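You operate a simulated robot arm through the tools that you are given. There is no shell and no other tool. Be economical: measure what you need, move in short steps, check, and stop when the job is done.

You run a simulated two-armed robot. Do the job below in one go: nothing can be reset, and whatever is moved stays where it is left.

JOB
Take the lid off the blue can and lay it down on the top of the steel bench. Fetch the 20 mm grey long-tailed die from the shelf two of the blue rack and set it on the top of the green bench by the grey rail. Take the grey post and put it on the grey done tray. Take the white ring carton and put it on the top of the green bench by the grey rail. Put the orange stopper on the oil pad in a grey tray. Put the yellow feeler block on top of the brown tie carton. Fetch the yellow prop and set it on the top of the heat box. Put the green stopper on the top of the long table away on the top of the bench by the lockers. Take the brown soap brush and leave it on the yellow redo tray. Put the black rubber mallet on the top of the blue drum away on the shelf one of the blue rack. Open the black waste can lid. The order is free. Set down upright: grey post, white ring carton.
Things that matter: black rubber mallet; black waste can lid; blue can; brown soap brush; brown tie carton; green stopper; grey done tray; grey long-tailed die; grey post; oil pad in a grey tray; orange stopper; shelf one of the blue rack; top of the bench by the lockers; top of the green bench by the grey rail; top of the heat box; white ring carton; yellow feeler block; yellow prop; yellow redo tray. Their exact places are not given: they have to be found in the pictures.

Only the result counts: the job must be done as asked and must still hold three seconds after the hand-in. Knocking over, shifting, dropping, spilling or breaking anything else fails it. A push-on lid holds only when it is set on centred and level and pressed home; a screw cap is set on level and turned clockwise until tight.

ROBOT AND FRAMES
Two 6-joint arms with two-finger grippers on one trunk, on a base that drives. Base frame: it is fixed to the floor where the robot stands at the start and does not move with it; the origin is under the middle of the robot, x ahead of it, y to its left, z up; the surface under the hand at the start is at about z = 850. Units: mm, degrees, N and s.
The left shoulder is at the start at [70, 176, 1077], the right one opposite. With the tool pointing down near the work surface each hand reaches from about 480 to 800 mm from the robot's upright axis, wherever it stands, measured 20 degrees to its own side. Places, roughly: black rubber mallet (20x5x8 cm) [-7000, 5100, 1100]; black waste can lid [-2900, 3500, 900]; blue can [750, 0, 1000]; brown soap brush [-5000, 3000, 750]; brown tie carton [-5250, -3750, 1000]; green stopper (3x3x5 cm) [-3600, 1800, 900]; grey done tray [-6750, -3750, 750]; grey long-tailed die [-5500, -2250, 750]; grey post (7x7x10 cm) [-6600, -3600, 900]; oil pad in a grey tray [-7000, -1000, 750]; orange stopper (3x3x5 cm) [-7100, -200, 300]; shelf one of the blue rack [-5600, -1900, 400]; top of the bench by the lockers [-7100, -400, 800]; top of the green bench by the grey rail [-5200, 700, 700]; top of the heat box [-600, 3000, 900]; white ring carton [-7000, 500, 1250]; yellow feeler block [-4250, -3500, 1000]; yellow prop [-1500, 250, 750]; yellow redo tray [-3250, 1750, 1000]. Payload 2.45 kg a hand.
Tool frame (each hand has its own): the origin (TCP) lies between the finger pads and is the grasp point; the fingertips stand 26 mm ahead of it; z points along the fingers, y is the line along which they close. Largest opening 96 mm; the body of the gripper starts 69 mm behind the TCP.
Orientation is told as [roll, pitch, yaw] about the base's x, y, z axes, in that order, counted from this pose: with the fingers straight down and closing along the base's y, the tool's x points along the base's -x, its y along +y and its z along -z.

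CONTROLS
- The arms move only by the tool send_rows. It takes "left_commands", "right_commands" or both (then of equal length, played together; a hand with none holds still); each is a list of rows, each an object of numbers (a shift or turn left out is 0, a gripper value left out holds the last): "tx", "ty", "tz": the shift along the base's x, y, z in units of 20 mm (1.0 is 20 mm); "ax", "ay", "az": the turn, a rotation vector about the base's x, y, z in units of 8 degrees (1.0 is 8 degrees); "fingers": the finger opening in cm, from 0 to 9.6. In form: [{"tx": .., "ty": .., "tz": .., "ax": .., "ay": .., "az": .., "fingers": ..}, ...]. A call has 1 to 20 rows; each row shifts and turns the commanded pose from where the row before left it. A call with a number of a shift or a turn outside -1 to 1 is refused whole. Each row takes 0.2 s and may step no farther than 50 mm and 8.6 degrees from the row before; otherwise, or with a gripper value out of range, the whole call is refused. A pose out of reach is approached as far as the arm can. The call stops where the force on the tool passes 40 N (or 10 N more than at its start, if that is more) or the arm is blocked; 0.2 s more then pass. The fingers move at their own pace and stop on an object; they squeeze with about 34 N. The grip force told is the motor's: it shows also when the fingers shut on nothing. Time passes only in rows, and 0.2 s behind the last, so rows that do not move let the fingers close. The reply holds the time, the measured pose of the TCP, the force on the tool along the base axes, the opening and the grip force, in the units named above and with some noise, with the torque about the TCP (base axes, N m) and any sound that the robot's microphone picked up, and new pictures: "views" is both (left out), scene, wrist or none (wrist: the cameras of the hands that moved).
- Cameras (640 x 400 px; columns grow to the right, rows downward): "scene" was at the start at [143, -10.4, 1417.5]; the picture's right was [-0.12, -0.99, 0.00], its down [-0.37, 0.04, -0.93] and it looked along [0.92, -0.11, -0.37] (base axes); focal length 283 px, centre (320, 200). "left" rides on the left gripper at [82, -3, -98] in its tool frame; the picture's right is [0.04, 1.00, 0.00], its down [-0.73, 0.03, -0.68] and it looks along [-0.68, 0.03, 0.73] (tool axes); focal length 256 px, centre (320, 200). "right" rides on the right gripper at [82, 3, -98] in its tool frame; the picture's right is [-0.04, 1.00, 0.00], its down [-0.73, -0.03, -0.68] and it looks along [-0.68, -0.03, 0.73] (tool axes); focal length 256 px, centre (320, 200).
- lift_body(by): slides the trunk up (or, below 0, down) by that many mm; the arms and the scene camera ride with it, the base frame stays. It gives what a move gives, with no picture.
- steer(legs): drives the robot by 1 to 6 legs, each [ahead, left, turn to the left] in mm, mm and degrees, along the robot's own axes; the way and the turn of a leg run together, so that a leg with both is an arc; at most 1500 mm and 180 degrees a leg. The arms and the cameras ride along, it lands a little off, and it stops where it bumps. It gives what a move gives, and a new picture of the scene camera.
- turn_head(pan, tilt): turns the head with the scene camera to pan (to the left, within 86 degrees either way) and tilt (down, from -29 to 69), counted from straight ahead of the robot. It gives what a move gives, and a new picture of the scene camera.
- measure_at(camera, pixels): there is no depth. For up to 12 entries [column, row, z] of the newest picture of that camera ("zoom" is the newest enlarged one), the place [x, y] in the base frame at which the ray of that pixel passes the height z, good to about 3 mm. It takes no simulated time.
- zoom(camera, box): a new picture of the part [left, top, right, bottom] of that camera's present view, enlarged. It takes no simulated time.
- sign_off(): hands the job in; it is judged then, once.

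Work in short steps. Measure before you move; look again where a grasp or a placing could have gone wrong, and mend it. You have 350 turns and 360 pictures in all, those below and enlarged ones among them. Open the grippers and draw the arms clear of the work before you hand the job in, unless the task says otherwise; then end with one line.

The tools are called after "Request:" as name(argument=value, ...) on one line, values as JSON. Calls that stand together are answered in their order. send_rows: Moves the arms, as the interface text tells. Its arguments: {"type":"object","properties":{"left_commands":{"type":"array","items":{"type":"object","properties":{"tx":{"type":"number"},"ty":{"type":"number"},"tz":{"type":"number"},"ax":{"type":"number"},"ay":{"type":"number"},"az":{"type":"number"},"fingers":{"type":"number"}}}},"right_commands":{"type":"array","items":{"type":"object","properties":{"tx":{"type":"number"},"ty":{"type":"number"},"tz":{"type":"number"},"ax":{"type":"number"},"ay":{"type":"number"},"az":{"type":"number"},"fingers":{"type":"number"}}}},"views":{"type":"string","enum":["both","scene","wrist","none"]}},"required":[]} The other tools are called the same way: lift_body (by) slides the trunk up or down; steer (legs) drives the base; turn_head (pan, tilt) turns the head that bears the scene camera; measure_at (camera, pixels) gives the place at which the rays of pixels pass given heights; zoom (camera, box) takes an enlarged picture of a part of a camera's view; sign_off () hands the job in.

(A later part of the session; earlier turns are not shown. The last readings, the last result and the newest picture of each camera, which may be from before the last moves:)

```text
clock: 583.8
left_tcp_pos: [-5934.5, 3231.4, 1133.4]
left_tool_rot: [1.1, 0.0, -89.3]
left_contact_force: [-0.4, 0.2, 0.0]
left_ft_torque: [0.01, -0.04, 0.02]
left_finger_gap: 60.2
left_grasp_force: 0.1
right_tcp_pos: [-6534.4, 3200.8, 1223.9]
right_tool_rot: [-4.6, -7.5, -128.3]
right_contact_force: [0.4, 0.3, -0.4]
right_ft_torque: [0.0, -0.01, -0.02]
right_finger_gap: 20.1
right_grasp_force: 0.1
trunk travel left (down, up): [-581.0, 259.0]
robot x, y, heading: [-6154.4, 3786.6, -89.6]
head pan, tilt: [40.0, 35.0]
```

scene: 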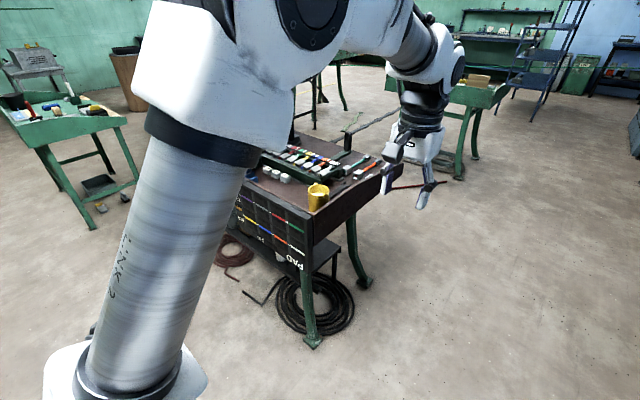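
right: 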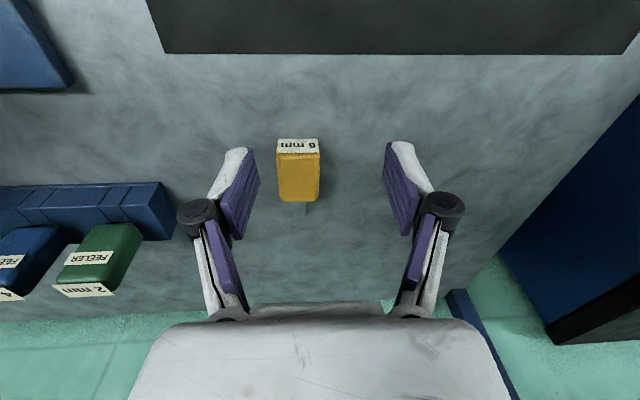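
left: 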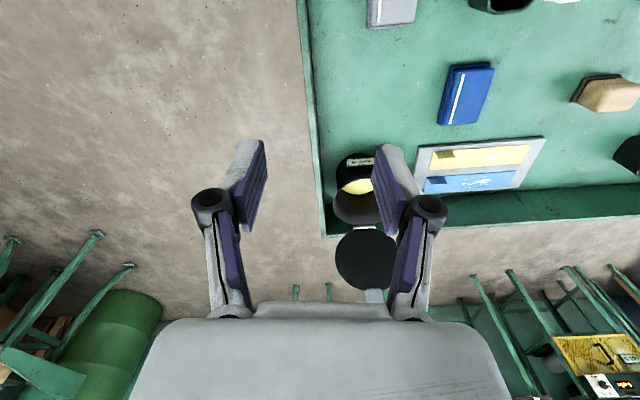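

Strafe east along the bench's north side.

Request:
steer(legs=[[-60, 850, 0]])

Request:
turn_head(pan=10, tilt=40)

```text
clock: 588.4
left_tcp_pos: [-5072.1, 3298.0, 1132.7]
left_tool_rot: [1.0, 0.0, -89.2]
left_contact_force: [0.6, -0.4, -1.2]
left_ft_torque: [-0.03, -0.02, 0.04]
left_finger_gap: 59.9
left_grasp_force: 0.0
right_tcp_pos: [-5670.8, 3265.5, 1223.0]
right_tool_rot: [-4.6, -7.5, -128.1]
right_contact_force: [0.5, -1.0, -0.6]
right_ft_torque: [-0.02, -0.01, -0.01]
right_finger_gap: 20.0
right_grasp_force: 0.0
trunk travel left (down, up): [-581.0, 259.0]
robot x, y, heading: [-5294.5, 3857.5, -89.6]
head pan, tilt: [40.0, 35.0]
```

scene: 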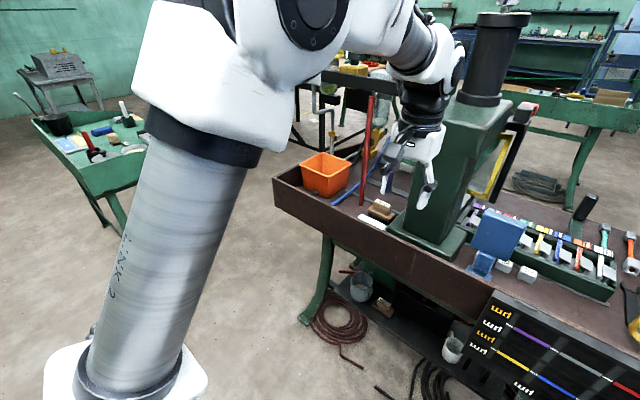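

```text
clock: 589.3
left_tcp_pos: [-5071.8, 3298.0, 1132.7]
left_tool_rot: [1.0, 0.0, -89.0]
left_contact_force: [-0.1, 0.6, -0.2]
left_ft_torque: [-0.03, -0.02, 0.03]
left_finger_gap: 60.0
left_grasp_force: 0.1
right_tcp_pos: [-5671.1, 3266.8, 1223.7]
right_tool_rot: [-4.6, -7.5, -128.1]
right_contact_force: [0.4, -0.8, 0.2]
right_ft_torque: [0.02, -0.02, -0.02]
right_finger_gap: 20.0
right_grasp_force: 0.0
trunk travel left (down, up): [-581.0, 259.0]
robot x, y, heading: [-5298.0, 3852.9, -89.5]
head pan, tilt: [10.0, 40.0]
```

scene: 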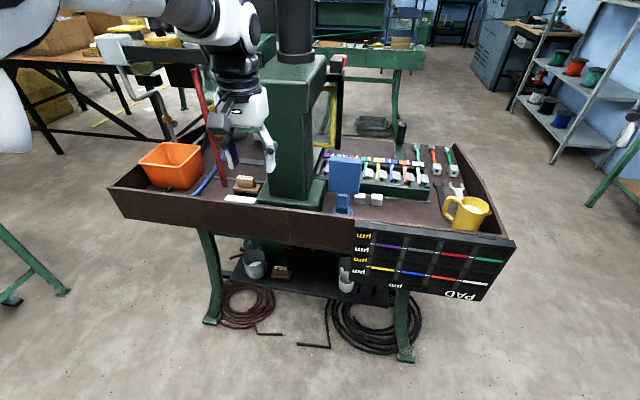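

Request:
zoom(camera="scene", box=[200, 150, 320, 290])

Request:
measure_at(camera="scene", pixels=[[245, 190, 760], [245, 190, 740], [205, 323, 0], [405, 358, 0], [108, 188, 800], [350, 245, 800], [268, 195, 760]])

```text
2.86 times, centred on (260, 220) of scene
```

zoom: 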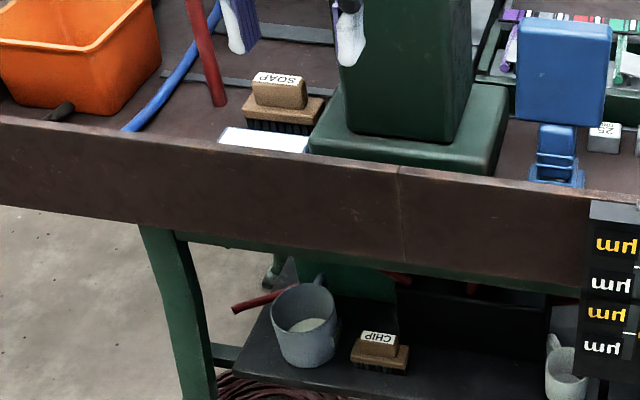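

```text
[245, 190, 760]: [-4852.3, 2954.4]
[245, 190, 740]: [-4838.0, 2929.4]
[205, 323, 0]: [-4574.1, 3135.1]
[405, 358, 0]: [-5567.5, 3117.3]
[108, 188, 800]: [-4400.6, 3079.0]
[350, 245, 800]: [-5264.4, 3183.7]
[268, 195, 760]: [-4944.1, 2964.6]
```

It's labelled SOAP, between a red pipe and the machine base. Strafe 200 mm east and view it with the wrist camera.

Request:
steer(legs=[[0, 200, 0]])

Request:
send_rows(left_commands=[{"ty": -1}, {"ty": -1}, {"ty": -1}, {"ty": -1}, {"ty": -1}, {}], views="wrist")

```text
clock: 590.9
left_tcp_pos: [-4875.5, 3300.4, 1133.1]
left_tool_rot: [0.9, 0.0, -89.2]
left_contact_force: [-0.9, -1.6, 0.5]
left_ft_torque: [-0.03, 0.0, -0.01]
left_finger_gap: 60.0
left_grasp_force: 0.1
right_tcp_pos: [-5476.3, 3269.2, 1222.7]
right_tool_rot: [-4.7, -7.5, -128.3]
right_contact_force: [0.0, 0.0, 0.2]
right_ft_torque: [0.01, 0.01, 0.02]
right_finger_gap: 20.1
right_grasp_force: 0.0
trunk travel left (down, up): [-581.0, 259.0]
robot x, y, heading: [-5096.7, 3853.5, -89.5]
head pan, tilt: [10.0, 40.0]
```

scene: 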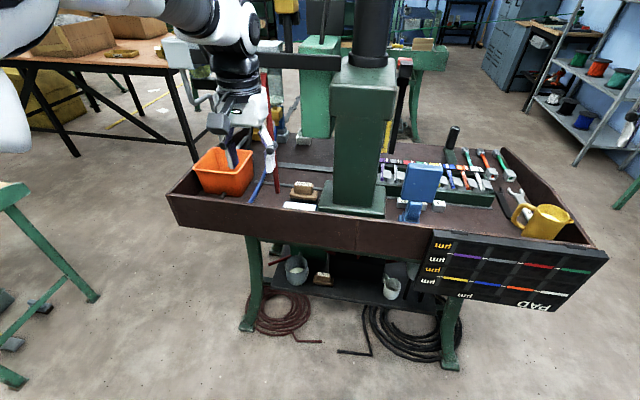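

```text
clock: 592.3
left_tcp_pos: [-4874.9, 3199.5, 1133.7]
left_tool_rot: [0.9, 0.0, -89.2]
left_contact_force: [0.0, 0.5, -0.5]
left_ft_torque: [0.03, -0.05, 0.0]
left_finger_gap: 60.0
left_grasp_force: 0.0
right_tcp_pos: [-5475.9, 3269.6, 1224.7]
right_tool_rot: [-4.6, -7.7, -128.4]
right_contact_force: [-0.1, -0.2, 0.5]
right_ft_torque: [-0.02, -0.03, -0.01]
right_finger_gap: 19.8
right_grasp_force: 0.1
trunk travel left (down, up): [-581.0, 259.0]
robot x, y, heading: [-5099.9, 3854.4, -89.9]
head pan, tilt: [10.0, 40.0]
```

left: 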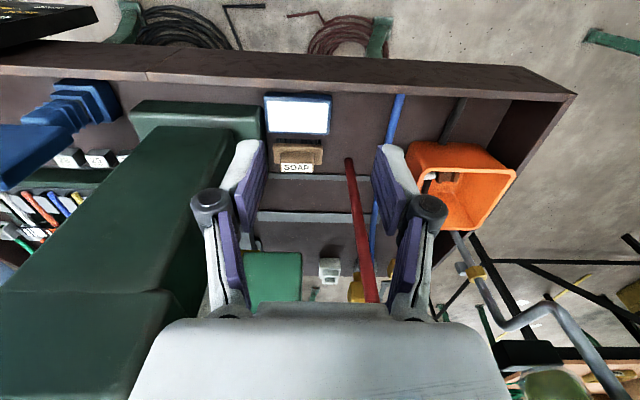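

Request:
measure_at(camera="left", pixels=[[297, 167, 760], [297, 167, 790], [297, 167, 820], [274, 155, 775], [323, 155, 775], [350, 160, 760], [262, 130, 780], [322, 143, 775]])

Request:
measure_at(camera="scene", pixels=[[304, 184, 760], [304, 184, 790], [304, 184, 820], [318, 200, 750]])

Request:
zoom(camera="left", box=[220, 80, 420, 220])

```text
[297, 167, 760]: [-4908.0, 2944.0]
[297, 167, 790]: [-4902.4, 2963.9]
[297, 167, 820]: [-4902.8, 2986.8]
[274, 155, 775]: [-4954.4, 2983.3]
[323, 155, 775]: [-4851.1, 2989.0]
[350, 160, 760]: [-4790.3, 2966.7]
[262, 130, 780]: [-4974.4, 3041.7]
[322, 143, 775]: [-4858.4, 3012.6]
```

```text
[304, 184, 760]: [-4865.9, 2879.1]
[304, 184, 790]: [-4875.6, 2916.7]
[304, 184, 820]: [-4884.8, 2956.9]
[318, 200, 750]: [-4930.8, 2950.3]
```

```text
2.86 times, centred on (320, 150) of left
```

zoom: 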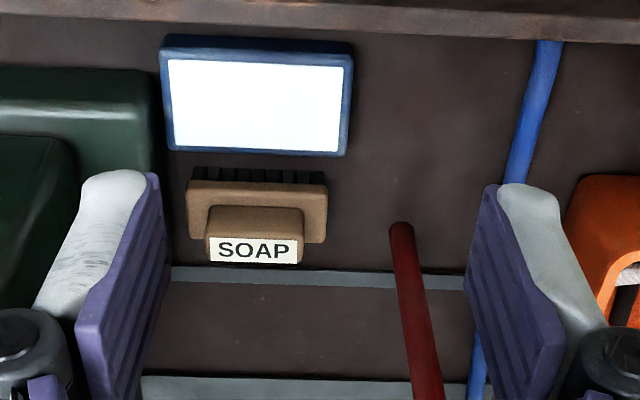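

Handle top is near z≈865 at (−4895, 3025); a vertical red pole stands at (−4816, 2989). Shift the hand to x=−4895, pull back a bit, and drive 190 mm closer.

Request:
send_rows(left_commands=[{"tx": -0.5, "ty": 0.8}, {"tx": -0.5, "ty": 0.8}, {"ty": 0.8}, {}], views="none")

Request:
steer(legs=[[190, 0, 0]])

Request:
send_rows(left_commands=[{"tz": -1}, {"tz": -1}, {"tz": -1}, {"tz": -1}, {"tz": -1}, {}], views="wrist")

```text
clock: 593.3
left_tcp_pos: [-4895.1, 3245.7, 1133.1]
left_tool_rot: [1.0, 0.1, -89.2]
left_contact_force: [0.1, 0.2, -0.6]
left_ft_torque: [-0.01, -0.01, -0.01]
left_finger_gap: 59.7
left_grasp_force: 0.1
right_tcp_pos: [-5475.8, 3268.5, 1223.4]
right_tool_rot: [-4.6, -7.4, -128.3]
right_contact_force: [0.2, 0.3, 0.5]
right_ft_torque: [-0.02, 0.02, 0.01]
right_finger_gap: 19.9
right_grasp_force: 0.1
trunk travel left (down, up): [-581.0, 259.0]
robot x, y, heading: [-5097.4, 3853.1, -89.7]
head pan, tilt: [10.0, 40.0]
```

```text
clock: 594.9
left_tcp_pos: [-4892.2, 3058.2, 1133.1]
left_tool_rot: [1.0, 0.1, -89.2]
left_contact_force: [0.1, 0.2, -0.9]
left_ft_torque: [0.0, 0.0, 0.01]
left_finger_gap: 59.8
left_grasp_force: 0.0
right_tcp_pos: [-5473.1, 3079.9, 1224.3]
right_tool_rot: [-4.6, -7.6, -128.2]
right_contact_force: [0.6, -0.3, 0.3]
right_ft_torque: [0.0, 0.02, -0.02]
right_finger_gap: 20.1
right_grasp_force: 0.1
trunk travel left (down, up): [-581.0, 259.0]
robot x, y, heading: [-5095.1, 3667.0, -89.6]
head pan, tilt: [10.0, 40.0]
```

scene: 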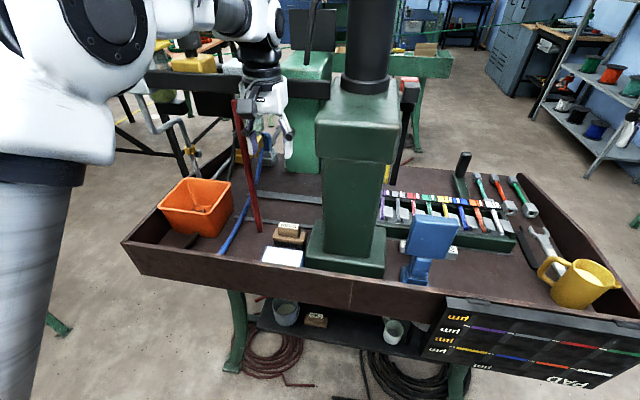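

```text
clock: 596.3
left_tcp_pos: [-4892.9, 3058.8, 1033.8]
left_tool_rot: [1.0, 0.0, -89.1]
left_contact_force: [-0.5, 0.5, 0.1]
left_ft_torque: [-0.04, 0.01, 0.02]
left_finger_gap: 59.9
left_grasp_force: 0.0
right_tcp_pos: [-5474.8, 3080.0, 1222.9]
right_tool_rot: [-4.6, -7.4, -128.2]
right_contact_force: [-0.3, 0.4, -0.1]
right_ft_torque: [-0.01, -0.03, -0.02]
right_finger_gap: 20.2
right_grasp_force: 0.0
trunk travel left (down, up): [-581.0, 259.0]
robot x, y, heading: [-5096.3, 3661.8, -89.6]
head pan, tilt: [10.0, 40.0]
```

left: 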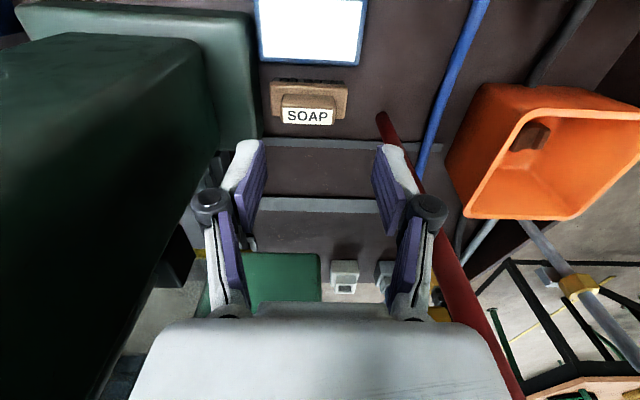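

Request:
measure_at(camera="left", pixels=[[307, 116, 800], [307, 116, 830], [307, 116, 860], [280, 112, 840], [334, 112, 840], [382, 118, 790], [262, 100, 800]])

Request:
measure_at(camera="scene", pixels=[[289, 226, 800], [289, 226, 830], [289, 226, 860], [258, 230, 790]])

```text
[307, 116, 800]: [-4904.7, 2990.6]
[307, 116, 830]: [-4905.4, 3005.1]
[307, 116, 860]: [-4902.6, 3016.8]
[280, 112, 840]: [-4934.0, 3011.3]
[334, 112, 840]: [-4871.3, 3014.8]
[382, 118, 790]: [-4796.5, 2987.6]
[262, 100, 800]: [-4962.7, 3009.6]
```

```text
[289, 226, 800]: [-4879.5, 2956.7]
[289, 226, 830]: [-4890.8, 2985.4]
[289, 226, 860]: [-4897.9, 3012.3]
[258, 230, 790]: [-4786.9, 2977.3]
```

Handle centre (−4902, 3018), top z≈866. Descend with opening 75 mm.

Request:
send_rows(left_commands=[{"tx": -0.45, "ty": -0.7, "tz": -1, "fingers": 7.4}, {"ty": -0.7, "tz": -1}, {"ty": -0.65, "tz": -1}, {"tz": -1}, {"tz": -1}, {"tz": -1}, {"tz": -1}, {"tz": -1}, {}], views="wrist")

```text
clock: 598.3
left_tcp_pos: [-4901.1, 3018.2, 874.8]
left_tool_rot: [0.9, 0.2, -89.2]
left_contact_force: [1.0, -0.6, 0.2]
left_ft_torque: [0.03, 0.01, 0.04]
left_finger_gap: 73.8
left_grasp_force: 0.1
right_tcp_pos: [-5474.1, 3078.5, 1223.2]
right_tool_rot: [-4.6, -7.5, -128.2]
right_contact_force: [0.2, 0.0, -0.3]
right_ft_torque: [0.0, 0.01, 0.0]
right_finger_gap: 20.0
right_grasp_force: 0.0
trunk travel left (down, up): [-581.0, 259.0]
robot x, y, heading: [-5097.2, 3662.5, -89.3]
head pan, tilt: [10.0, 40.0]
```

left: 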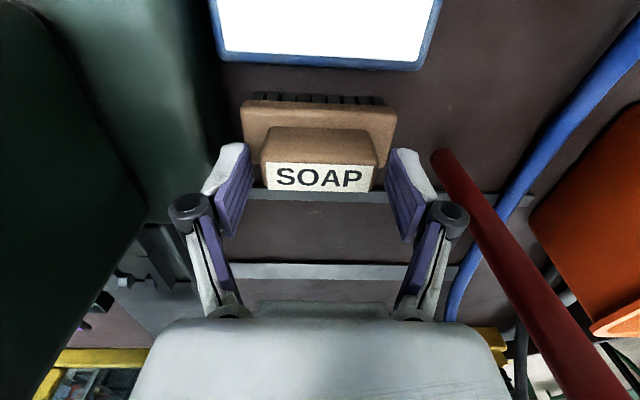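

Well aligned. Lower 16 mm more, close on the handle, and lift.

Request:
send_rows(left_commands=[{"tz": -0.8}, {"fingers": 3}, {"fingers": 3}, {"fingers": 3}, {"tz": 0.5}, {"tz": 1}, {"tz": 1}, {"tz": 1}, {"tz": 1}, {"tz": 1}, {"tz": 1}, {"tz": 1}, {"tz": 1}], views="wrist")

```text
clock: 601.3
left_tcp_pos: [-4899.4, 3050.3, 970.8]
left_tool_rot: [1.4, 7.9, -89.0]
left_contact_force: [0.1, 0.1, -0.6]
left_ft_torque: [0.01, 0.02, 0.0]
left_finger_gap: 59.3
left_grasp_force: 34.0
right_tcp_pos: [-5473.3, 3085.2, 1230.1]
right_tool_rot: [-4.5, -7.7, -128.1]
right_contact_force: [0.8, 0.0, -0.2]
right_ft_torque: [0.01, 0.02, 0.02]
right_finger_gap: 20.2
right_grasp_force: 0.1
trunk travel left (down, up): [-581.0, 259.0]
robot x, y, heading: [-5090.2, 3670.2, -89.7]
head pan, tilt: [10.0, 40.0]
stopped in row 13 (left hand): the arm was blocked; the commanded pose is now the measured one
```

left: 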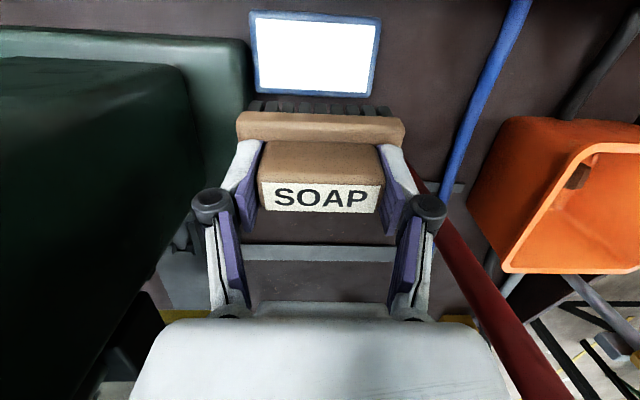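

Brush held, but the wrist hits something above. Pull back toward the robot (+y) first, then rise.

Request:
send_rows(left_commands=[{"ty": 0.8, "tz": -0.3}, {"ty": 0.8}, {"ty": 0.8, "ax": 0.5}, {"ty": 0.8, "ax": 0.5}, {"ty": 0.5, "tz": 0.5}, {"tz": 1}, {"tz": 1}, {"tz": 1}, {"tz": 1}, {"tz": 1}], views="both")

```text
clock: 603.5
left_tcp_pos: [-4900.9, 3118.7, 1073.8]
left_tool_rot: [1.6, 15.5, -88.9]
left_contact_force: [0.4, 0.3, -1.0]
left_ft_torque: [0.01, 0.03, 0.01]
left_finger_gap: 59.3
left_grasp_force: 34.4
right_tcp_pos: [-5473.7, 3081.6, 1224.6]
right_tool_rot: [-4.7, -7.6, -128.2]
right_contact_force: [-0.2, 0.2, -0.2]
right_ft_torque: [-0.05, -0.01, 0.02]
right_finger_gap: 20.1
right_grasp_force: 0.1
trunk travel left (down, up): [-581.0, 259.0]
robot x, y, heading: [-5095.7, 3662.4, -89.7]
head pan, tilt: [10.0, 40.0]
```

scene: 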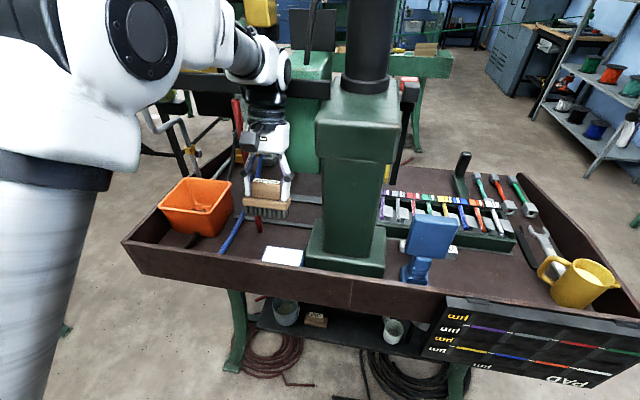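
left: 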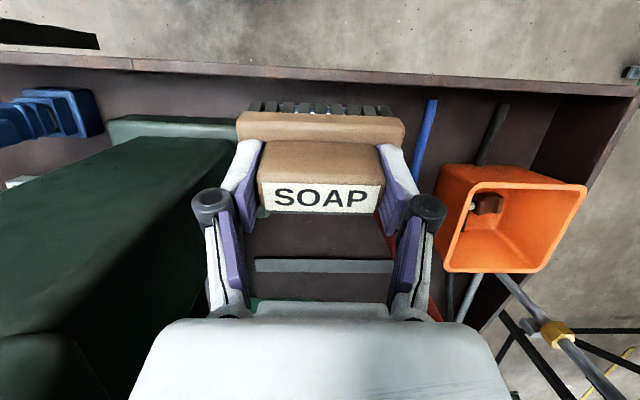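

Brush secured. Straighten and raise the hand, then drive around the bench's west end to the north side of the long table.

Request:
send_rows(left_commands=[{"ty": 0.5, "tz": 0.5, "ax": -0.65}, {"ty": 0.5, "tz": 0.5, "ax": -0.65}, {"tz": 1, "ax": -0.65}, {"tz": 0.5}], views="none")

Request:
steer(legs=[[-200, -1060, 0], [1500, 0, 0], [170, 1000, 0], [0, 1000, 0], [-200, 690, 0]])

```text
clock: 604.5
left_tcp_pos: [-4899.3, 3136.6, 1123.0]
left_tool_rot: [1.3, -0.2, -89.0]
left_contact_force: [0.1, -0.3, -1.4]
left_ft_torque: [-0.01, -0.02, -0.03]
left_finger_gap: 59.2
left_grasp_force: 34.2
right_tcp_pos: [-5473.8, 3080.8, 1223.5]
right_tool_rot: [-4.6, -7.6, -128.2]
right_contact_force: [-0.2, 0.6, 0.3]
right_ft_torque: [-0.03, 0.03, 0.0]
right_finger_gap: 20.0
right_grasp_force: 0.1
trunk travel left (down, up): [-581.0, 259.0]
robot x, y, heading: [-5091.9, 3668.8, -89.4]
head pan, tilt: [10.0, 40.0]
```

```text
clock: 630.2
left_tcp_pos: [-3217.4, 1844.3, 1122.9]
left_tool_rot: [1.3, -0.1, -89.0]
left_contact_force: [0.7, -0.6, -2.1]
left_ft_torque: [-0.03, 0.02, 0.01]
left_finger_gap: 59.4
left_grasp_force: 33.7
right_tcp_pos: [-3791.3, 1787.8, 1223.1]
right_tool_rot: [-4.7, -7.5, -128.2]
right_contact_force: [-0.4, -0.1, -0.2]
right_ft_torque: [0.0, 0.01, 0.0]
right_finger_gap: 19.8
right_grasp_force: 0.1
trunk travel left (down, up): [-581.0, 259.0]
robot x, y, heading: [-3413.4, 2373.7, -89.5]
head pan, tilt: [10.0, 40.0]
```

scene: 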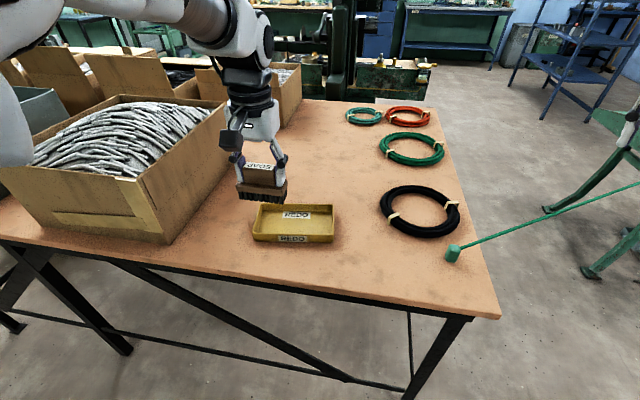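

The yellow REDO tray is right ahead, and the green stopper is the block the rope is tied to at (452,252). Measure both.

Request:
measure_at(camera="scene", pixels=[[252, 233, 890], [259, 205, 890], [338, 207, 890], [335, 237, 890], [252, 240, 865], [335, 243, 865], [452, 258, 865], [452, 246, 910], [500, 318, 865]])

Request:
send_rows(left_commands=[{"tx": -0.3, "ty": -0.3}, {}], views="wrist")

```text
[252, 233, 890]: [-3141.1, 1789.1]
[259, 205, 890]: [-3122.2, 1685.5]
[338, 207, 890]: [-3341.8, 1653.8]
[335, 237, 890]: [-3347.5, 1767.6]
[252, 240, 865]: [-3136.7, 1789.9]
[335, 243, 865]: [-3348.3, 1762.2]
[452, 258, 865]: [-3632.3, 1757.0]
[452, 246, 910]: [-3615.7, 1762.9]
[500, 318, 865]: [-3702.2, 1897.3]
```

```text
clock: 630.8
left_tcp_pos: [-3222.6, 1838.0, 1122.1]
left_tool_rot: [1.3, -0.2, -89.0]
left_contact_force: [-0.7, 0.0, -1.2]
left_ft_torque: [-0.01, 0.02, 0.02]
left_finger_gap: 59.5
left_grasp_force: 33.6
right_tcp_pos: [-3790.4, 1788.1, 1224.0]
right_tool_rot: [-4.6, -7.6, -128.2]
right_contact_force: [0.5, 0.7, 0.6]
right_ft_torque: [-0.01, 0.0, 0.02]
right_finger_gap: 20.0
right_grasp_force: 0.1
trunk travel left (down, up): [-581.0, 259.0]
robot x, y, heading: [-3415.0, 2374.8, -89.8]
head pan, tilt: [10.0, 40.0]
```

left: 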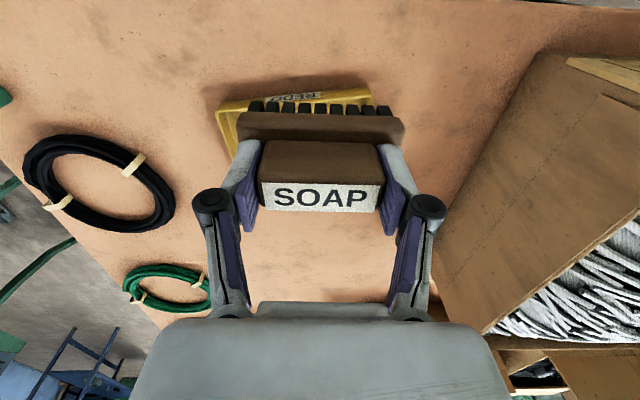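

Tray centre ≈(−3238, 1724). Move over and descend to z≈950.

Request:
send_rows(left_commands=[{"tx": -0.16, "ty": -1}, {"tx": -0.16, "ty": -1}, {"tx": -0.16, "ty": -1, "tz": -1}, {"tx": -0.16, "ty": -1, "tz": -1}, {"tx": -0.16, "ty": -1, "tz": -1}, {"ty": -0.7, "tz": -1}, {"tz": -1}, {"tz": -1}, {"tz": -1}, {"tz": -1}, {"tz": -0.5}, {}], views="wrist")

```text
clock: 633.4
left_tcp_pos: [-3238.9, 1724.3, 952.8]
left_tool_rot: [1.4, -0.1, -89.0]
left_contact_force: [-0.1, 0.2, -0.4]
left_ft_torque: [-0.04, 0.01, 0.01]
left_finger_gap: 59.3
left_grasp_force: 33.7
right_tcp_pos: [-3792.1, 1788.1, 1223.1]
right_tool_rot: [-4.7, -7.5, -128.2]
right_contact_force: [1.1, 0.0, -0.4]
right_ft_torque: [-0.01, 0.0, 0.03]
right_finger_gap: 20.0
right_grasp_force: 0.0
trunk travel left (down, up): [-581.0, 259.0]
robot x, y, heading: [-3415.4, 2375.8, -89.4]
head pan, tilt: [10.0, 40.0]
```

left: 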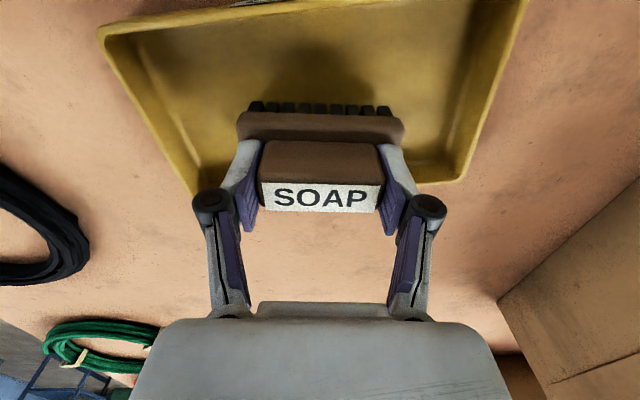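

Request:
send_rows(left_commands=[{"tz": -0.3}, {"tz": -0.2}, {"tz": -0.2}, {"tz": -0.2}, {"tz": -0.2}, {"tz": -0.2}, {"tz": -0.2}, {"tz": -0.2}, {"tz": -0.2}, {"tz": -0.2}], views="none")

```text
clock: 634.3
left_tcp_pos: [-3238.1, 1724.4, 945.7]
left_tool_rot: [1.3, -0.8, -89.0]
left_contact_force: [2.0, 7.5, 21.2]
left_ft_torque: [0.82, 0.85, -0.34]
left_finger_gap: 59.5
left_grasp_force: 33.7
right_tcp_pos: [-3792.3, 1790.7, 1224.5]
right_tool_rot: [-4.5, -7.6, -128.2]
right_contact_force: [-0.7, 0.1, 0.6]
right_ft_torque: [0.02, 0.0, 0.02]
right_finger_gap: 20.1
right_grasp_force: 0.0
trunk travel left (down, up): [-581.0, 259.0]
robot x, y, heading: [-3414.6, 2372.7, -89.7]
head pan, tilt: [10.0, 40.0]
stopped in row 4 (left hand): the force on the tool passed its limit at 44 N (the readings are from after the stop); the commanded pose is now the measured one
```

Contact came early at the northwest side (rim). Raise, shift 18 mm south and 10 mm east, and lower again.

Request:
send_rows(left_commands=[{"tz": 0.6}, {"ty": -0.9, "tx": 0.5}, {"tz": -0.5}, {"tz": -0.3}, {"tz": -0.2}, {"tz": -0.2}, {"tz": -0.2}, {"tz": -0.2}, {"tz": -0.2}, {"tz": -0.2}, {"tz": -0.2}], views="wrist")

```text
clock: 635.4
left_tcp_pos: [-3228.1, 1705.0, 946.5]
left_tool_rot: [1.4, -1.5, -89.0]
left_contact_force: [0.4, 12.3, 20.6]
left_ft_torque: [0.32, -0.5, 0.58]
left_finger_gap: 59.3
left_grasp_force: 34.5
right_tcp_pos: [-3793.1, 1791.6, 1224.8]
right_tool_rot: [-4.4, -7.7, -128.3]
right_contact_force: [-0.4, -0.1, -0.4]
right_ft_torque: [0.04, -0.05, 0.02]
right_finger_gap: 19.8
right_grasp_force: 0.2
trunk travel left (down, up): [-581.0, 259.0]
robot x, y, heading: [-3414.1, 2375.5, -89.7]
head pan, tilt: [10.0, 40.0]
stopped in row 5 (left hand): the force on the tool passed its limit at 44 N (the readings are from after the stop); the commanded pose is now the measured one
```

left: 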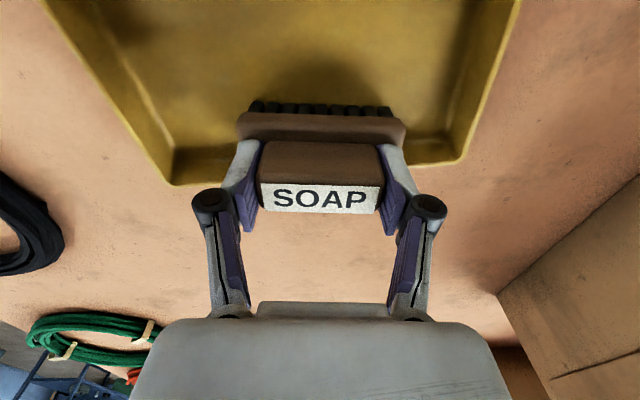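

Request:
measure_at(camera="left", pixels=[[172, 183, 900], [462, 160, 900], [40, 5, 900], [520, 5, 900], [172, 183, 880], [462, 160, 880]])

```text
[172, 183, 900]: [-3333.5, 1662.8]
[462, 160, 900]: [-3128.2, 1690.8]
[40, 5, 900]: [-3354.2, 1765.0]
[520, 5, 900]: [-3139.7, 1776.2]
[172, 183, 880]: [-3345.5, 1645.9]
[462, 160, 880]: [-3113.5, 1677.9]
```

Re-centre at (−3235,1729), rotate +7.8° to match the tray, and lower again.

Request:
send_rows(left_commands=[{"tz": 0.7}, {"ty": 0.8, "tx": -0.35, "az": 0.5}, {"ty": 0.45, "az": 0.47}, {"tz": -0.5}, {"tz": -0.25}, {"tz": -0.2}, {"tz": -0.2}, {"tz": -0.2}, {"tz": -0.2}, {"tz": -0.2}, {"tz": -0.2}, {"tz": -0.2}], views="none")

```text
clock: 636.8
left_tcp_pos: [-3234.9, 1727.1, 945.6]
left_tool_rot: [1.2, -2.1, -81.3]
left_contact_force: [2.0, 9.7, 20.9]
left_ft_torque: [0.76, 0.92, -0.4]
left_finger_gap: 59.4
left_grasp_force: 34.2
right_tcp_pos: [-3790.2, 1791.4, 1226.0]
right_tool_rot: [-4.5, -7.6, -128.1]
right_contact_force: [-0.4, -0.5, 0.3]
right_ft_torque: [-0.02, 0.01, 0.01]
right_finger_gap: 20.2
right_grasp_force: 0.0
trunk travel left (down, up): [-581.0, 259.0]
robot x, y, heading: [-3415.5, 2372.6, -89.4]
head pan, tilt: [10.0, 40.0]
stopped in row 7 (left hand): the force on the tool passed its limit at 44 N (the readings are from after the stop); the commanded pose is now the measured one
```

Same height again, so it is the tray floor. Release and rise.

Request:
send_rows(left_commands=[{"tz": 0.08}, {"fingers": 7.8}, {"fingers": 7.8}, {"tz": 0.5}, {"tz": 1}, {"tz": 1}, {"tz": 1}, {"tz": 1}, {"tz": 1}, {"tz": 1}, {"az": -0.5}, {"az": -0.47}], views="wrist")

```text
clock: 639.4
left_tcp_pos: [-3235.1, 1724.0, 1073.9]
left_tool_rot: [1.1, -1.9, -89.1]
left_contact_force: [0.1, 0.4, -0.3]
left_ft_torque: [0.04, 0.0, -0.01]
left_finger_gap: 78.1
left_grasp_force: 0.0
right_tcp_pos: [-3790.8, 1788.7, 1223.7]
right_tool_rot: [-4.6, -7.4, -128.1]
right_contact_force: [0.0, 0.0, -1.1]
right_ft_torque: [-0.03, -0.02, 0.0]
right_finger_gap: 20.3
right_grasp_force: 0.1
trunk travel left (down, up): [-581.0, 259.0]
robot x, y, heading: [-3415.3, 2373.2, -89.5]
head pan, tilt: [10.0, 40.0]
```

left: 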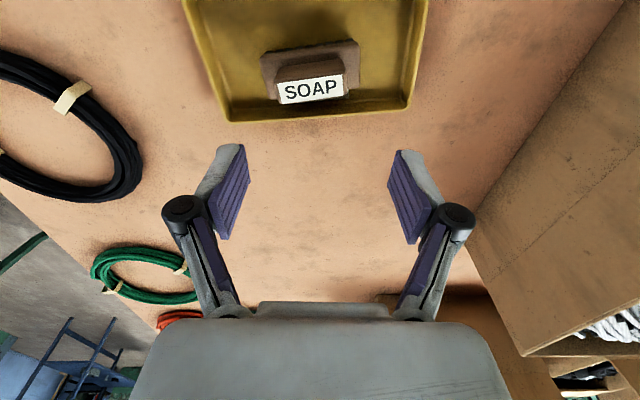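

Brush is in the redo tray. Strafe west 425 mm to bring the left hand to the green stopper.

Request:
steer(legs=[[0, -400, 0]])

Request:
send_rows(left_commands=[{"ty": 0.8}, {"ty": 0.8}, {"fingers": 6}], views="wrist")

```text
clock: 641.9
left_tcp_pos: [-3634.2, 1720.2, 1073.2]
left_tool_rot: [1.2, -1.9, -88.7]
left_contact_force: [-0.4, 0.5, -0.9]
left_ft_torque: [0.0, 0.03, 0.0]
left_finger_gap: 78.2
left_grasp_force: 0.1
right_tcp_pos: [-4191.0, 1782.7, 1223.8]
right_tool_rot: [-4.6, -7.5, -128.0]
right_contact_force: [-0.4, 0.4, 0.4]
right_ft_torque: [0.02, -0.03, -0.05]
right_finger_gap: 19.8
right_grasp_force: 0.0
trunk travel left (down, up): [-581.0, 259.0]
robot x, y, heading: [-3816.2, 2371.9, -89.1]
head pan, tilt: [10.0, 40.0]
```

scene: 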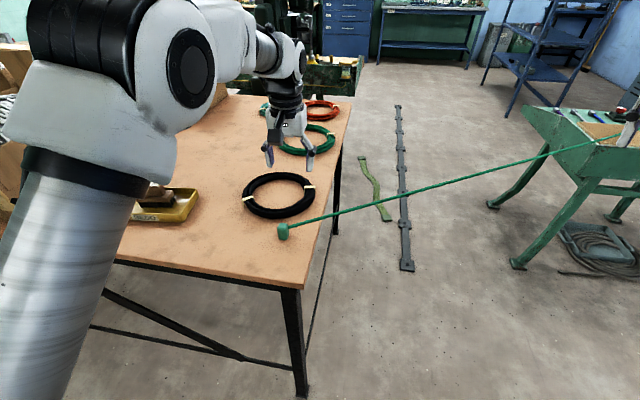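

```text
clock: 642.7
left_tcp_pos: [-3635.4, 1752.5, 1071.7]
left_tool_rot: [1.1, -1.8, -88.8]
left_contact_force: [0.1, -0.4, 0.4]
left_ft_torque: [0.01, -0.01, -0.01]
left_finger_gap: 59.9
left_grasp_force: 0.0
right_tcp_pos: [-4190.2, 1781.3, 1223.1]
right_tool_rot: [-4.6, -7.6, -128.0]
right_contact_force: [-0.1, -0.9, -0.7]
right_ft_torque: [0.04, 0.03, 0.01]
right_finger_gap: 19.8
right_grasp_force: 0.0
trunk travel left (down, up): [-581.0, 259.0]
robot x, y, heading: [-3817.5, 2368.1, -89.1]
head pan, tilt: [10.0, 40.0]
```

left: 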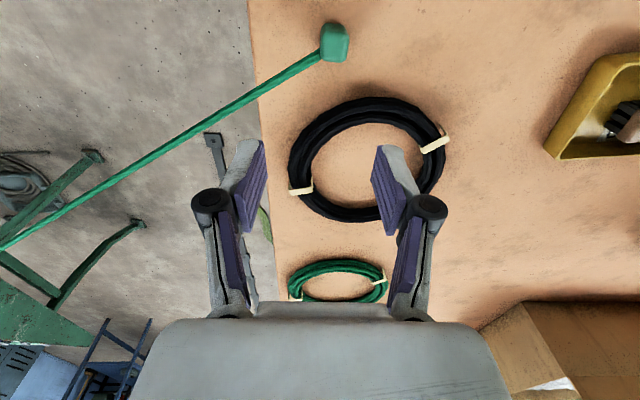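

Request:
measure_at(camera="left", pixels=[[334, 42, 900], [334, 42, 920], [334, 28, 920], [334, 60, 920], [321, 42, 920], [347, 42, 920]])

Request:
measure_at(camera="scene", pixels=[[283, 225, 920], [283, 225, 930], [283, 238, 885], [283, 238, 875]])

```text
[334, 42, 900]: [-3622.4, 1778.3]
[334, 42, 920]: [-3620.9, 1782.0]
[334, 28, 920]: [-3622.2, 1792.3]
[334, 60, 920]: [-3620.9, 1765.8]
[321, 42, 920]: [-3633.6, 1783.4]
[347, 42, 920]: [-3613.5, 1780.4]
```

```text
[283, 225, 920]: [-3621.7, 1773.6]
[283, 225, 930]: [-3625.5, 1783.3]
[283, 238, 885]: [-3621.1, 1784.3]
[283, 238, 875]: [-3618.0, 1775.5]
```

Stopper centre (−3622,1780), z 880–930. Rotate −90° (close along y, clear of the rope) above it, then check.

Request:
send_rows(left_commands=[{"az": -0.95, "tx": 0.3, "ty": 0.5}, {"az": -0.95, "tx": 0.35, "ty": 0.5}, {"az": -0.95, "ty": 0.4}, {"az": -0.95}, {"az": -0.95}, {"az": -0.95}, {"az": -0.95}, {"az": -0.95, "tz": -0.5}, {"az": -0.95, "tz": -0.8}, {"az": -0.95, "tz": -0.8}, {"az": -0.95, "tz": -0.8}, {"az": -0.8, "tz": -0.8}, {"tz": -0.5}, {}], views="wrist")

```text
clock: 645.7
left_tcp_pos: [-3621.9, 1781.0, 988.0]
left_tool_rot: [1.0, -1.9, -178.7]
left_contact_force: [0.2, -1.2, -0.3]
left_ft_torque: [0.0, 0.0, 0.02]
left_finger_gap: 60.1
left_grasp_force: 0.0
right_tcp_pos: [-4190.3, 1784.1, 1224.5]
right_tool_rot: [-4.5, -7.6, -127.9]
right_contact_force: [-0.5, 0.9, 0.1]
right_ft_torque: [-0.03, 0.0, -0.04]
right_finger_gap: 19.9
right_grasp_force: 0.0
trunk travel left (down, up): [-581.0, 259.0]
robot x, y, heading: [-3815.3, 2367.4, -89.4]
head pan, tilt: [10.0, 40.0]
```

left: 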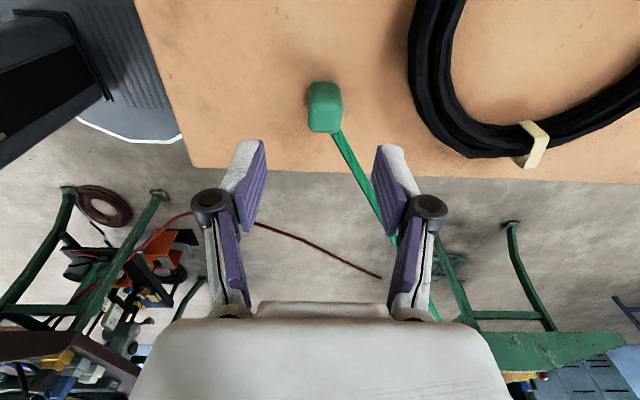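

Request:
measure_at(camera="left", pixels=[[309, 100, 928], [341, 100, 928], [324, 84, 928], [326, 118, 928], [338, 133, 905]])

```text
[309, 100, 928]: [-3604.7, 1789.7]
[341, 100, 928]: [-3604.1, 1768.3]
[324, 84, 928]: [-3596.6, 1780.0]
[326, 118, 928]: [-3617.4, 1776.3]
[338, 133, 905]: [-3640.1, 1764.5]
```

Lower to z≈896 and close.

Request:
send_rows(left_commands=[{"tz": -1, "ty": -0.1}, {"tz": -1}, {"tz": -1}, {"tz": -1}, {"tz": -0.5}, {"fingers": 1}, {"fingers": 1}, {"fingers": 1}], views="wrist")

```text
clock: 647.0
left_tcp_pos: [-3621.9, 1785.8, 907.4]
left_tool_rot: [1.2, -1.8, -178.7]
left_contact_force: [-0.5, 20.4, 41.6]
left_ft_torque: [1.25, -0.43, 0.13]
left_finger_gap: 23.8
left_grasp_force: 10.4
right_tcp_pos: [-4190.9, 1789.5, 1227.0]
right_tool_rot: [-4.4, -7.7, -127.9]
right_contact_force: [0.5, 0.3, -0.3]
right_ft_torque: [0.03, 0.0, -0.03]
right_finger_gap: 20.1
right_grasp_force: 0.0
trunk travel left (down, up): [-581.0, 259.0]
robot x, y, heading: [-3815.7, 2370.4, -88.9]
head pan, tilt: [10.0, 40.0]
stopped in row 6 (left hand): the force on the tool passed its limit at 52 N (the readings are from after the stop); the commanded pose is now the measured one
```

left: 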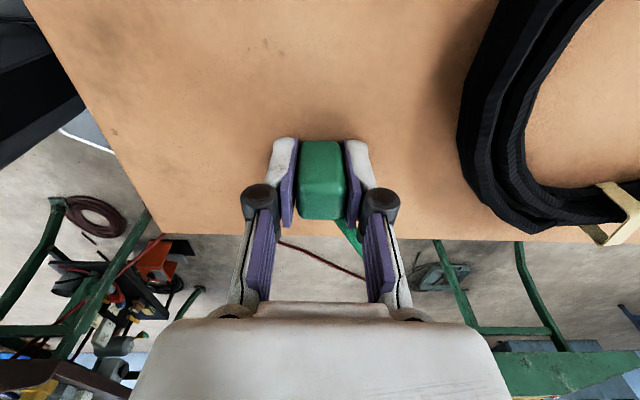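

Fingertips touched the table; the stopper is between the fingers. Finish closing, then lift 40 mm.

Request:
send_rows(left_commands=[{"tz": 0.1, "fingers": 0}, {"fingers": 0}, {"fingers": 0}, {"tz": 0.5}, {"tz": 0.8}, {"tz": 0.8}], views="scene")

```text
clock: 648.5
left_tcp_pos: [-3619.7, 1779.9, 944.5]
left_tool_rot: [1.0, -2.0, -178.7]
left_contact_force: [-0.5, 0.0, -1.0]
left_ft_torque: [0.01, -0.01, -0.02]
left_finger_gap: 22.5
left_grasp_force: 34.2
right_tcp_pos: [-4191.4, 1780.8, 1223.7]
right_tool_rot: [-4.7, -7.5, -127.9]
right_contact_force: [-0.3, -0.5, -0.6]
right_ft_torque: [0.0, -0.01, -0.02]
right_finger_gap: 20.2
right_grasp_force: 0.0
trunk travel left (down, up): [-581.0, 259.0]
robot x, y, heading: [-3816.6, 2373.6, -89.6]
head pan, tilt: [10.0, 40.0]
```

scene: 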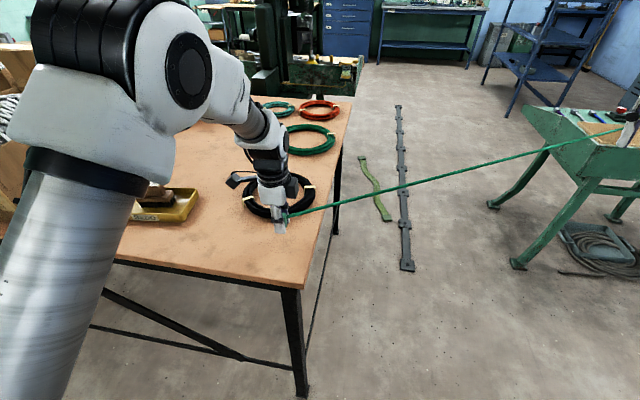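

The rope follows the stopper. Raise it and carry it west, then south toward the bench by the lockers.

Request:
send_rows(left_commands=[{"tz": 1}, {"tz": 1}, {"tz": 1}, {"tz": 1}, {"tz": 1}, {"tz": 1}, {"tz": 1}], views="none")

Request:
steer(legs=[[0, -600, 0], [650, 0, 0], [0, 0, -90], [1500, 0, 0], [140, 900, 0], [0, 900, 0]])

```text
clock: 650.0
left_tcp_pos: [-3622.1, 1778.2, 1085.4]
left_tool_rot: [1.1, -2.0, -178.7]
left_contact_force: [0.8, 0.7, 0.7]
left_ft_torque: [-0.04, 0.0, -0.02]
left_finger_gap: 22.6
left_grasp_force: 33.8
right_tcp_pos: [-4190.4, 1782.0, 1224.0]
right_tool_rot: [-4.7, -7.6, -127.9]
right_contact_force: [0.7, 0.3, 0.5]
right_ft_torque: [-0.01, -0.02, 0.0]
right_finger_gap: 20.2
right_grasp_force: 0.1
trunk travel left (down, up): [-581.0, 259.0]
robot x, y, heading: [-3816.2, 2369.8, -89.4]
head pan, tilt: [10.0, 40.0]
```

```text
clock: 676.5
left_tcp_pos: [-6689.3, -265.7, 1084.8]
left_tool_rot: [0.9, -1.9, 91.4]
left_contact_force: [1.1, 0.0, -0.8]
left_ft_torque: [-0.01, 0.01, -0.03]
left_finger_gap: 22.6
left_grasp_force: 33.6
right_tcp_pos: [-6685.9, 303.1, 1224.4]
right_tool_rot: [-4.5, -7.5, 142.2]
right_contact_force: [0.2, -0.9, 0.6]
right_ft_torque: [0.03, 0.01, 0.04]
right_finger_gap: 20.1
right_grasp_force: 0.1
trunk travel left (down, up): [-581.0, 259.0]
robot x, y, heading: [-6098.7, -67.5, -179.0]
head pan, tilt: [10.0, 40.0]
```

scene: 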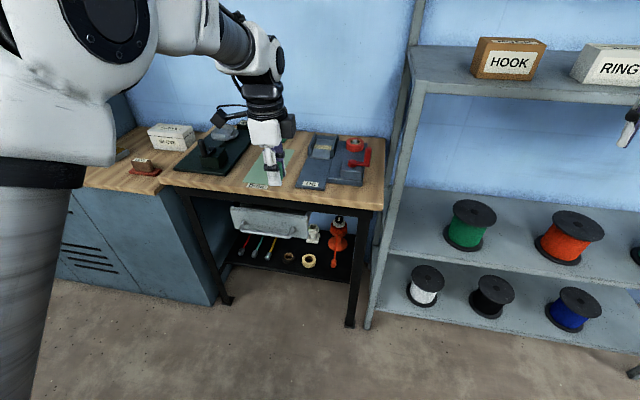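

Bench by the lockers is right ahead. Zoom to choose a free spot and identify the orange stopper and oil pad.

Request:
zoom(camera="scene", box=[110, 100, 410, 290])

Request:
measure_at(camera="scene", pixels=[[220, 185, 870], [348, 325, 0], [228, 300, 0], [383, 195, 870], [165, 180, 870], [310, 155, 870], [345, 188, 870], [338, 265, 350], [240, 178, 870]])

```text
2.11 times, centred on (260, 195) of scene
```

zoom: 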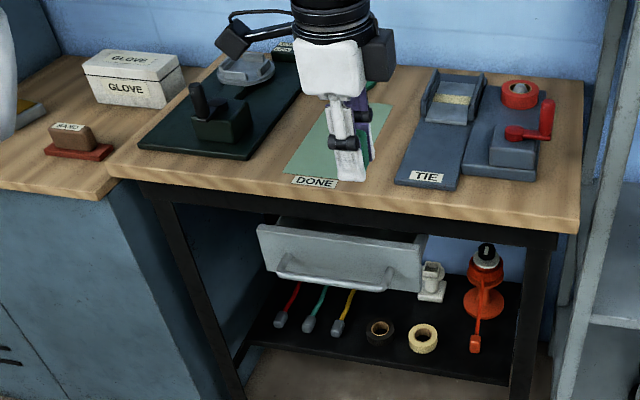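

```text
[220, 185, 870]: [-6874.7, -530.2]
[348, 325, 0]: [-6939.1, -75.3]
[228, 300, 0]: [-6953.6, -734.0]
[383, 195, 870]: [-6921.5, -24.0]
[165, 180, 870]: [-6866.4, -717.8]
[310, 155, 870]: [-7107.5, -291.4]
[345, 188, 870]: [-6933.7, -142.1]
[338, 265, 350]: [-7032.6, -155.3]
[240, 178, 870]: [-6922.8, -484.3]
```

The orange stopper is the small block on the cord on the lower shelf at (333,263). Reposition to set the green stopper on the bare front strip near (−6898,−525).

Request:
steer(legs=[[100, 260, -0.8]])

Request:
send_rows(left_commands=[{"tz": -1}, {"tz": -1}, {"tx": -0.5, "tz": -1}, {"tx": -0.5}, {}], views="wrist")

```text
clock: 678.4
left_tcp_pos: [-6790.6, -519.0, 1085.2]
left_tool_rot: [1.0, -1.8, 90.8]
left_contact_force: [1.3, 0.2, -0.2]
left_ft_torque: [0.0, -0.02, 0.02]
left_finger_gap: 22.3
left_grasp_force: 33.7
right_tcp_pos: [-6782.1, 49.6, 1223.0]
right_tool_rot: [-4.6, -7.6, 141.6]
right_contact_force: [0.3, 0.2, 0.6]
right_ft_torque: [-0.04, -0.02, 0.01]
right_finger_gap: 19.8
right_grasp_force: 0.0
trunk travel left (down, up): [-581.0, 259.0]
robot x, y, heading: [-6199.8, -330.4, -179.6]
head pan, tilt: [10.0, 40.0]
```

scene: 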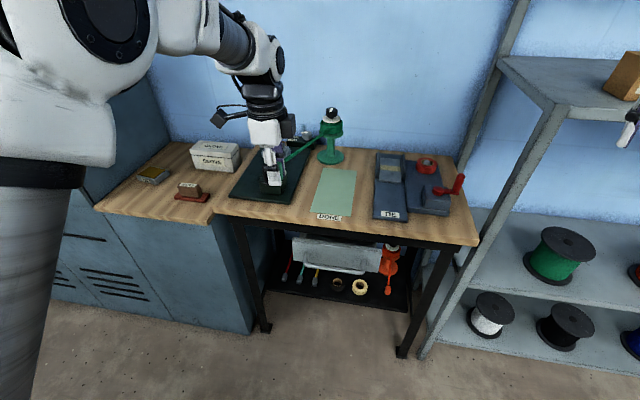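

```text
clock: 679.6
left_tcp_pos: [-6808.9, -521.4, 1025.8]
left_tool_rot: [1.0, -1.9, 90.9]
left_contact_force: [-0.4, -0.6, 0.4]
left_ft_torque: [0.03, 0.03, 0.0]
left_finger_gap: 22.6
left_grasp_force: 33.5
right_tcp_pos: [-6780.3, 47.8, 1224.3]
right_tool_rot: [-4.7, -7.6, 141.6]
right_contact_force: [-0.2, 0.1, -0.7]
right_ft_torque: [0.02, -0.01, -0.01]
right_finger_gap: 20.0
right_grasp_force: 0.1
trunk travel left (down, up): [-581.0, 259.0]
robot x, y, heading: [-6194.3, -330.2, -179.6]
head pan, tilt: [10.0, 40.0]
```

left: 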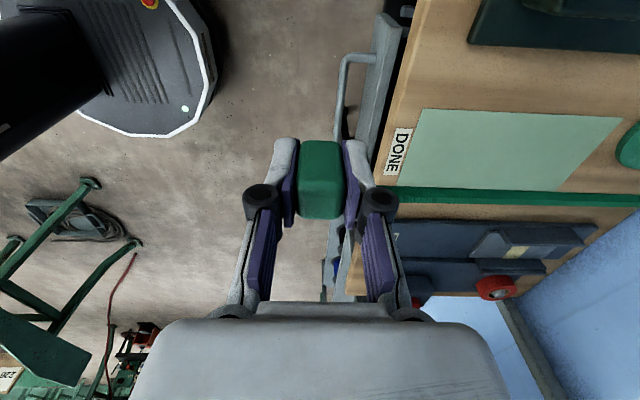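

Request:
measure_at(camera="scene", pixels=[[262, 202, 870], [262, 220, 870], [232, 196, 870], [290, 206, 870], [264, 211, 870], [153, 176, 870], [153, 176, 890], [190, 197, 870], [440, 228, 870], [388, 285, 350]])

```text
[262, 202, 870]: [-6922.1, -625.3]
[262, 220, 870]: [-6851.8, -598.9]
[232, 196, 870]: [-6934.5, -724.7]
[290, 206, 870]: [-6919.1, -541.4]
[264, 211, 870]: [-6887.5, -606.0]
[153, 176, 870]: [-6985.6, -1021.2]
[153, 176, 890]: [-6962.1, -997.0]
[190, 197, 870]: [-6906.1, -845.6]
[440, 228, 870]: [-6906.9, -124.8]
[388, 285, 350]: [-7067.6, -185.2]
```

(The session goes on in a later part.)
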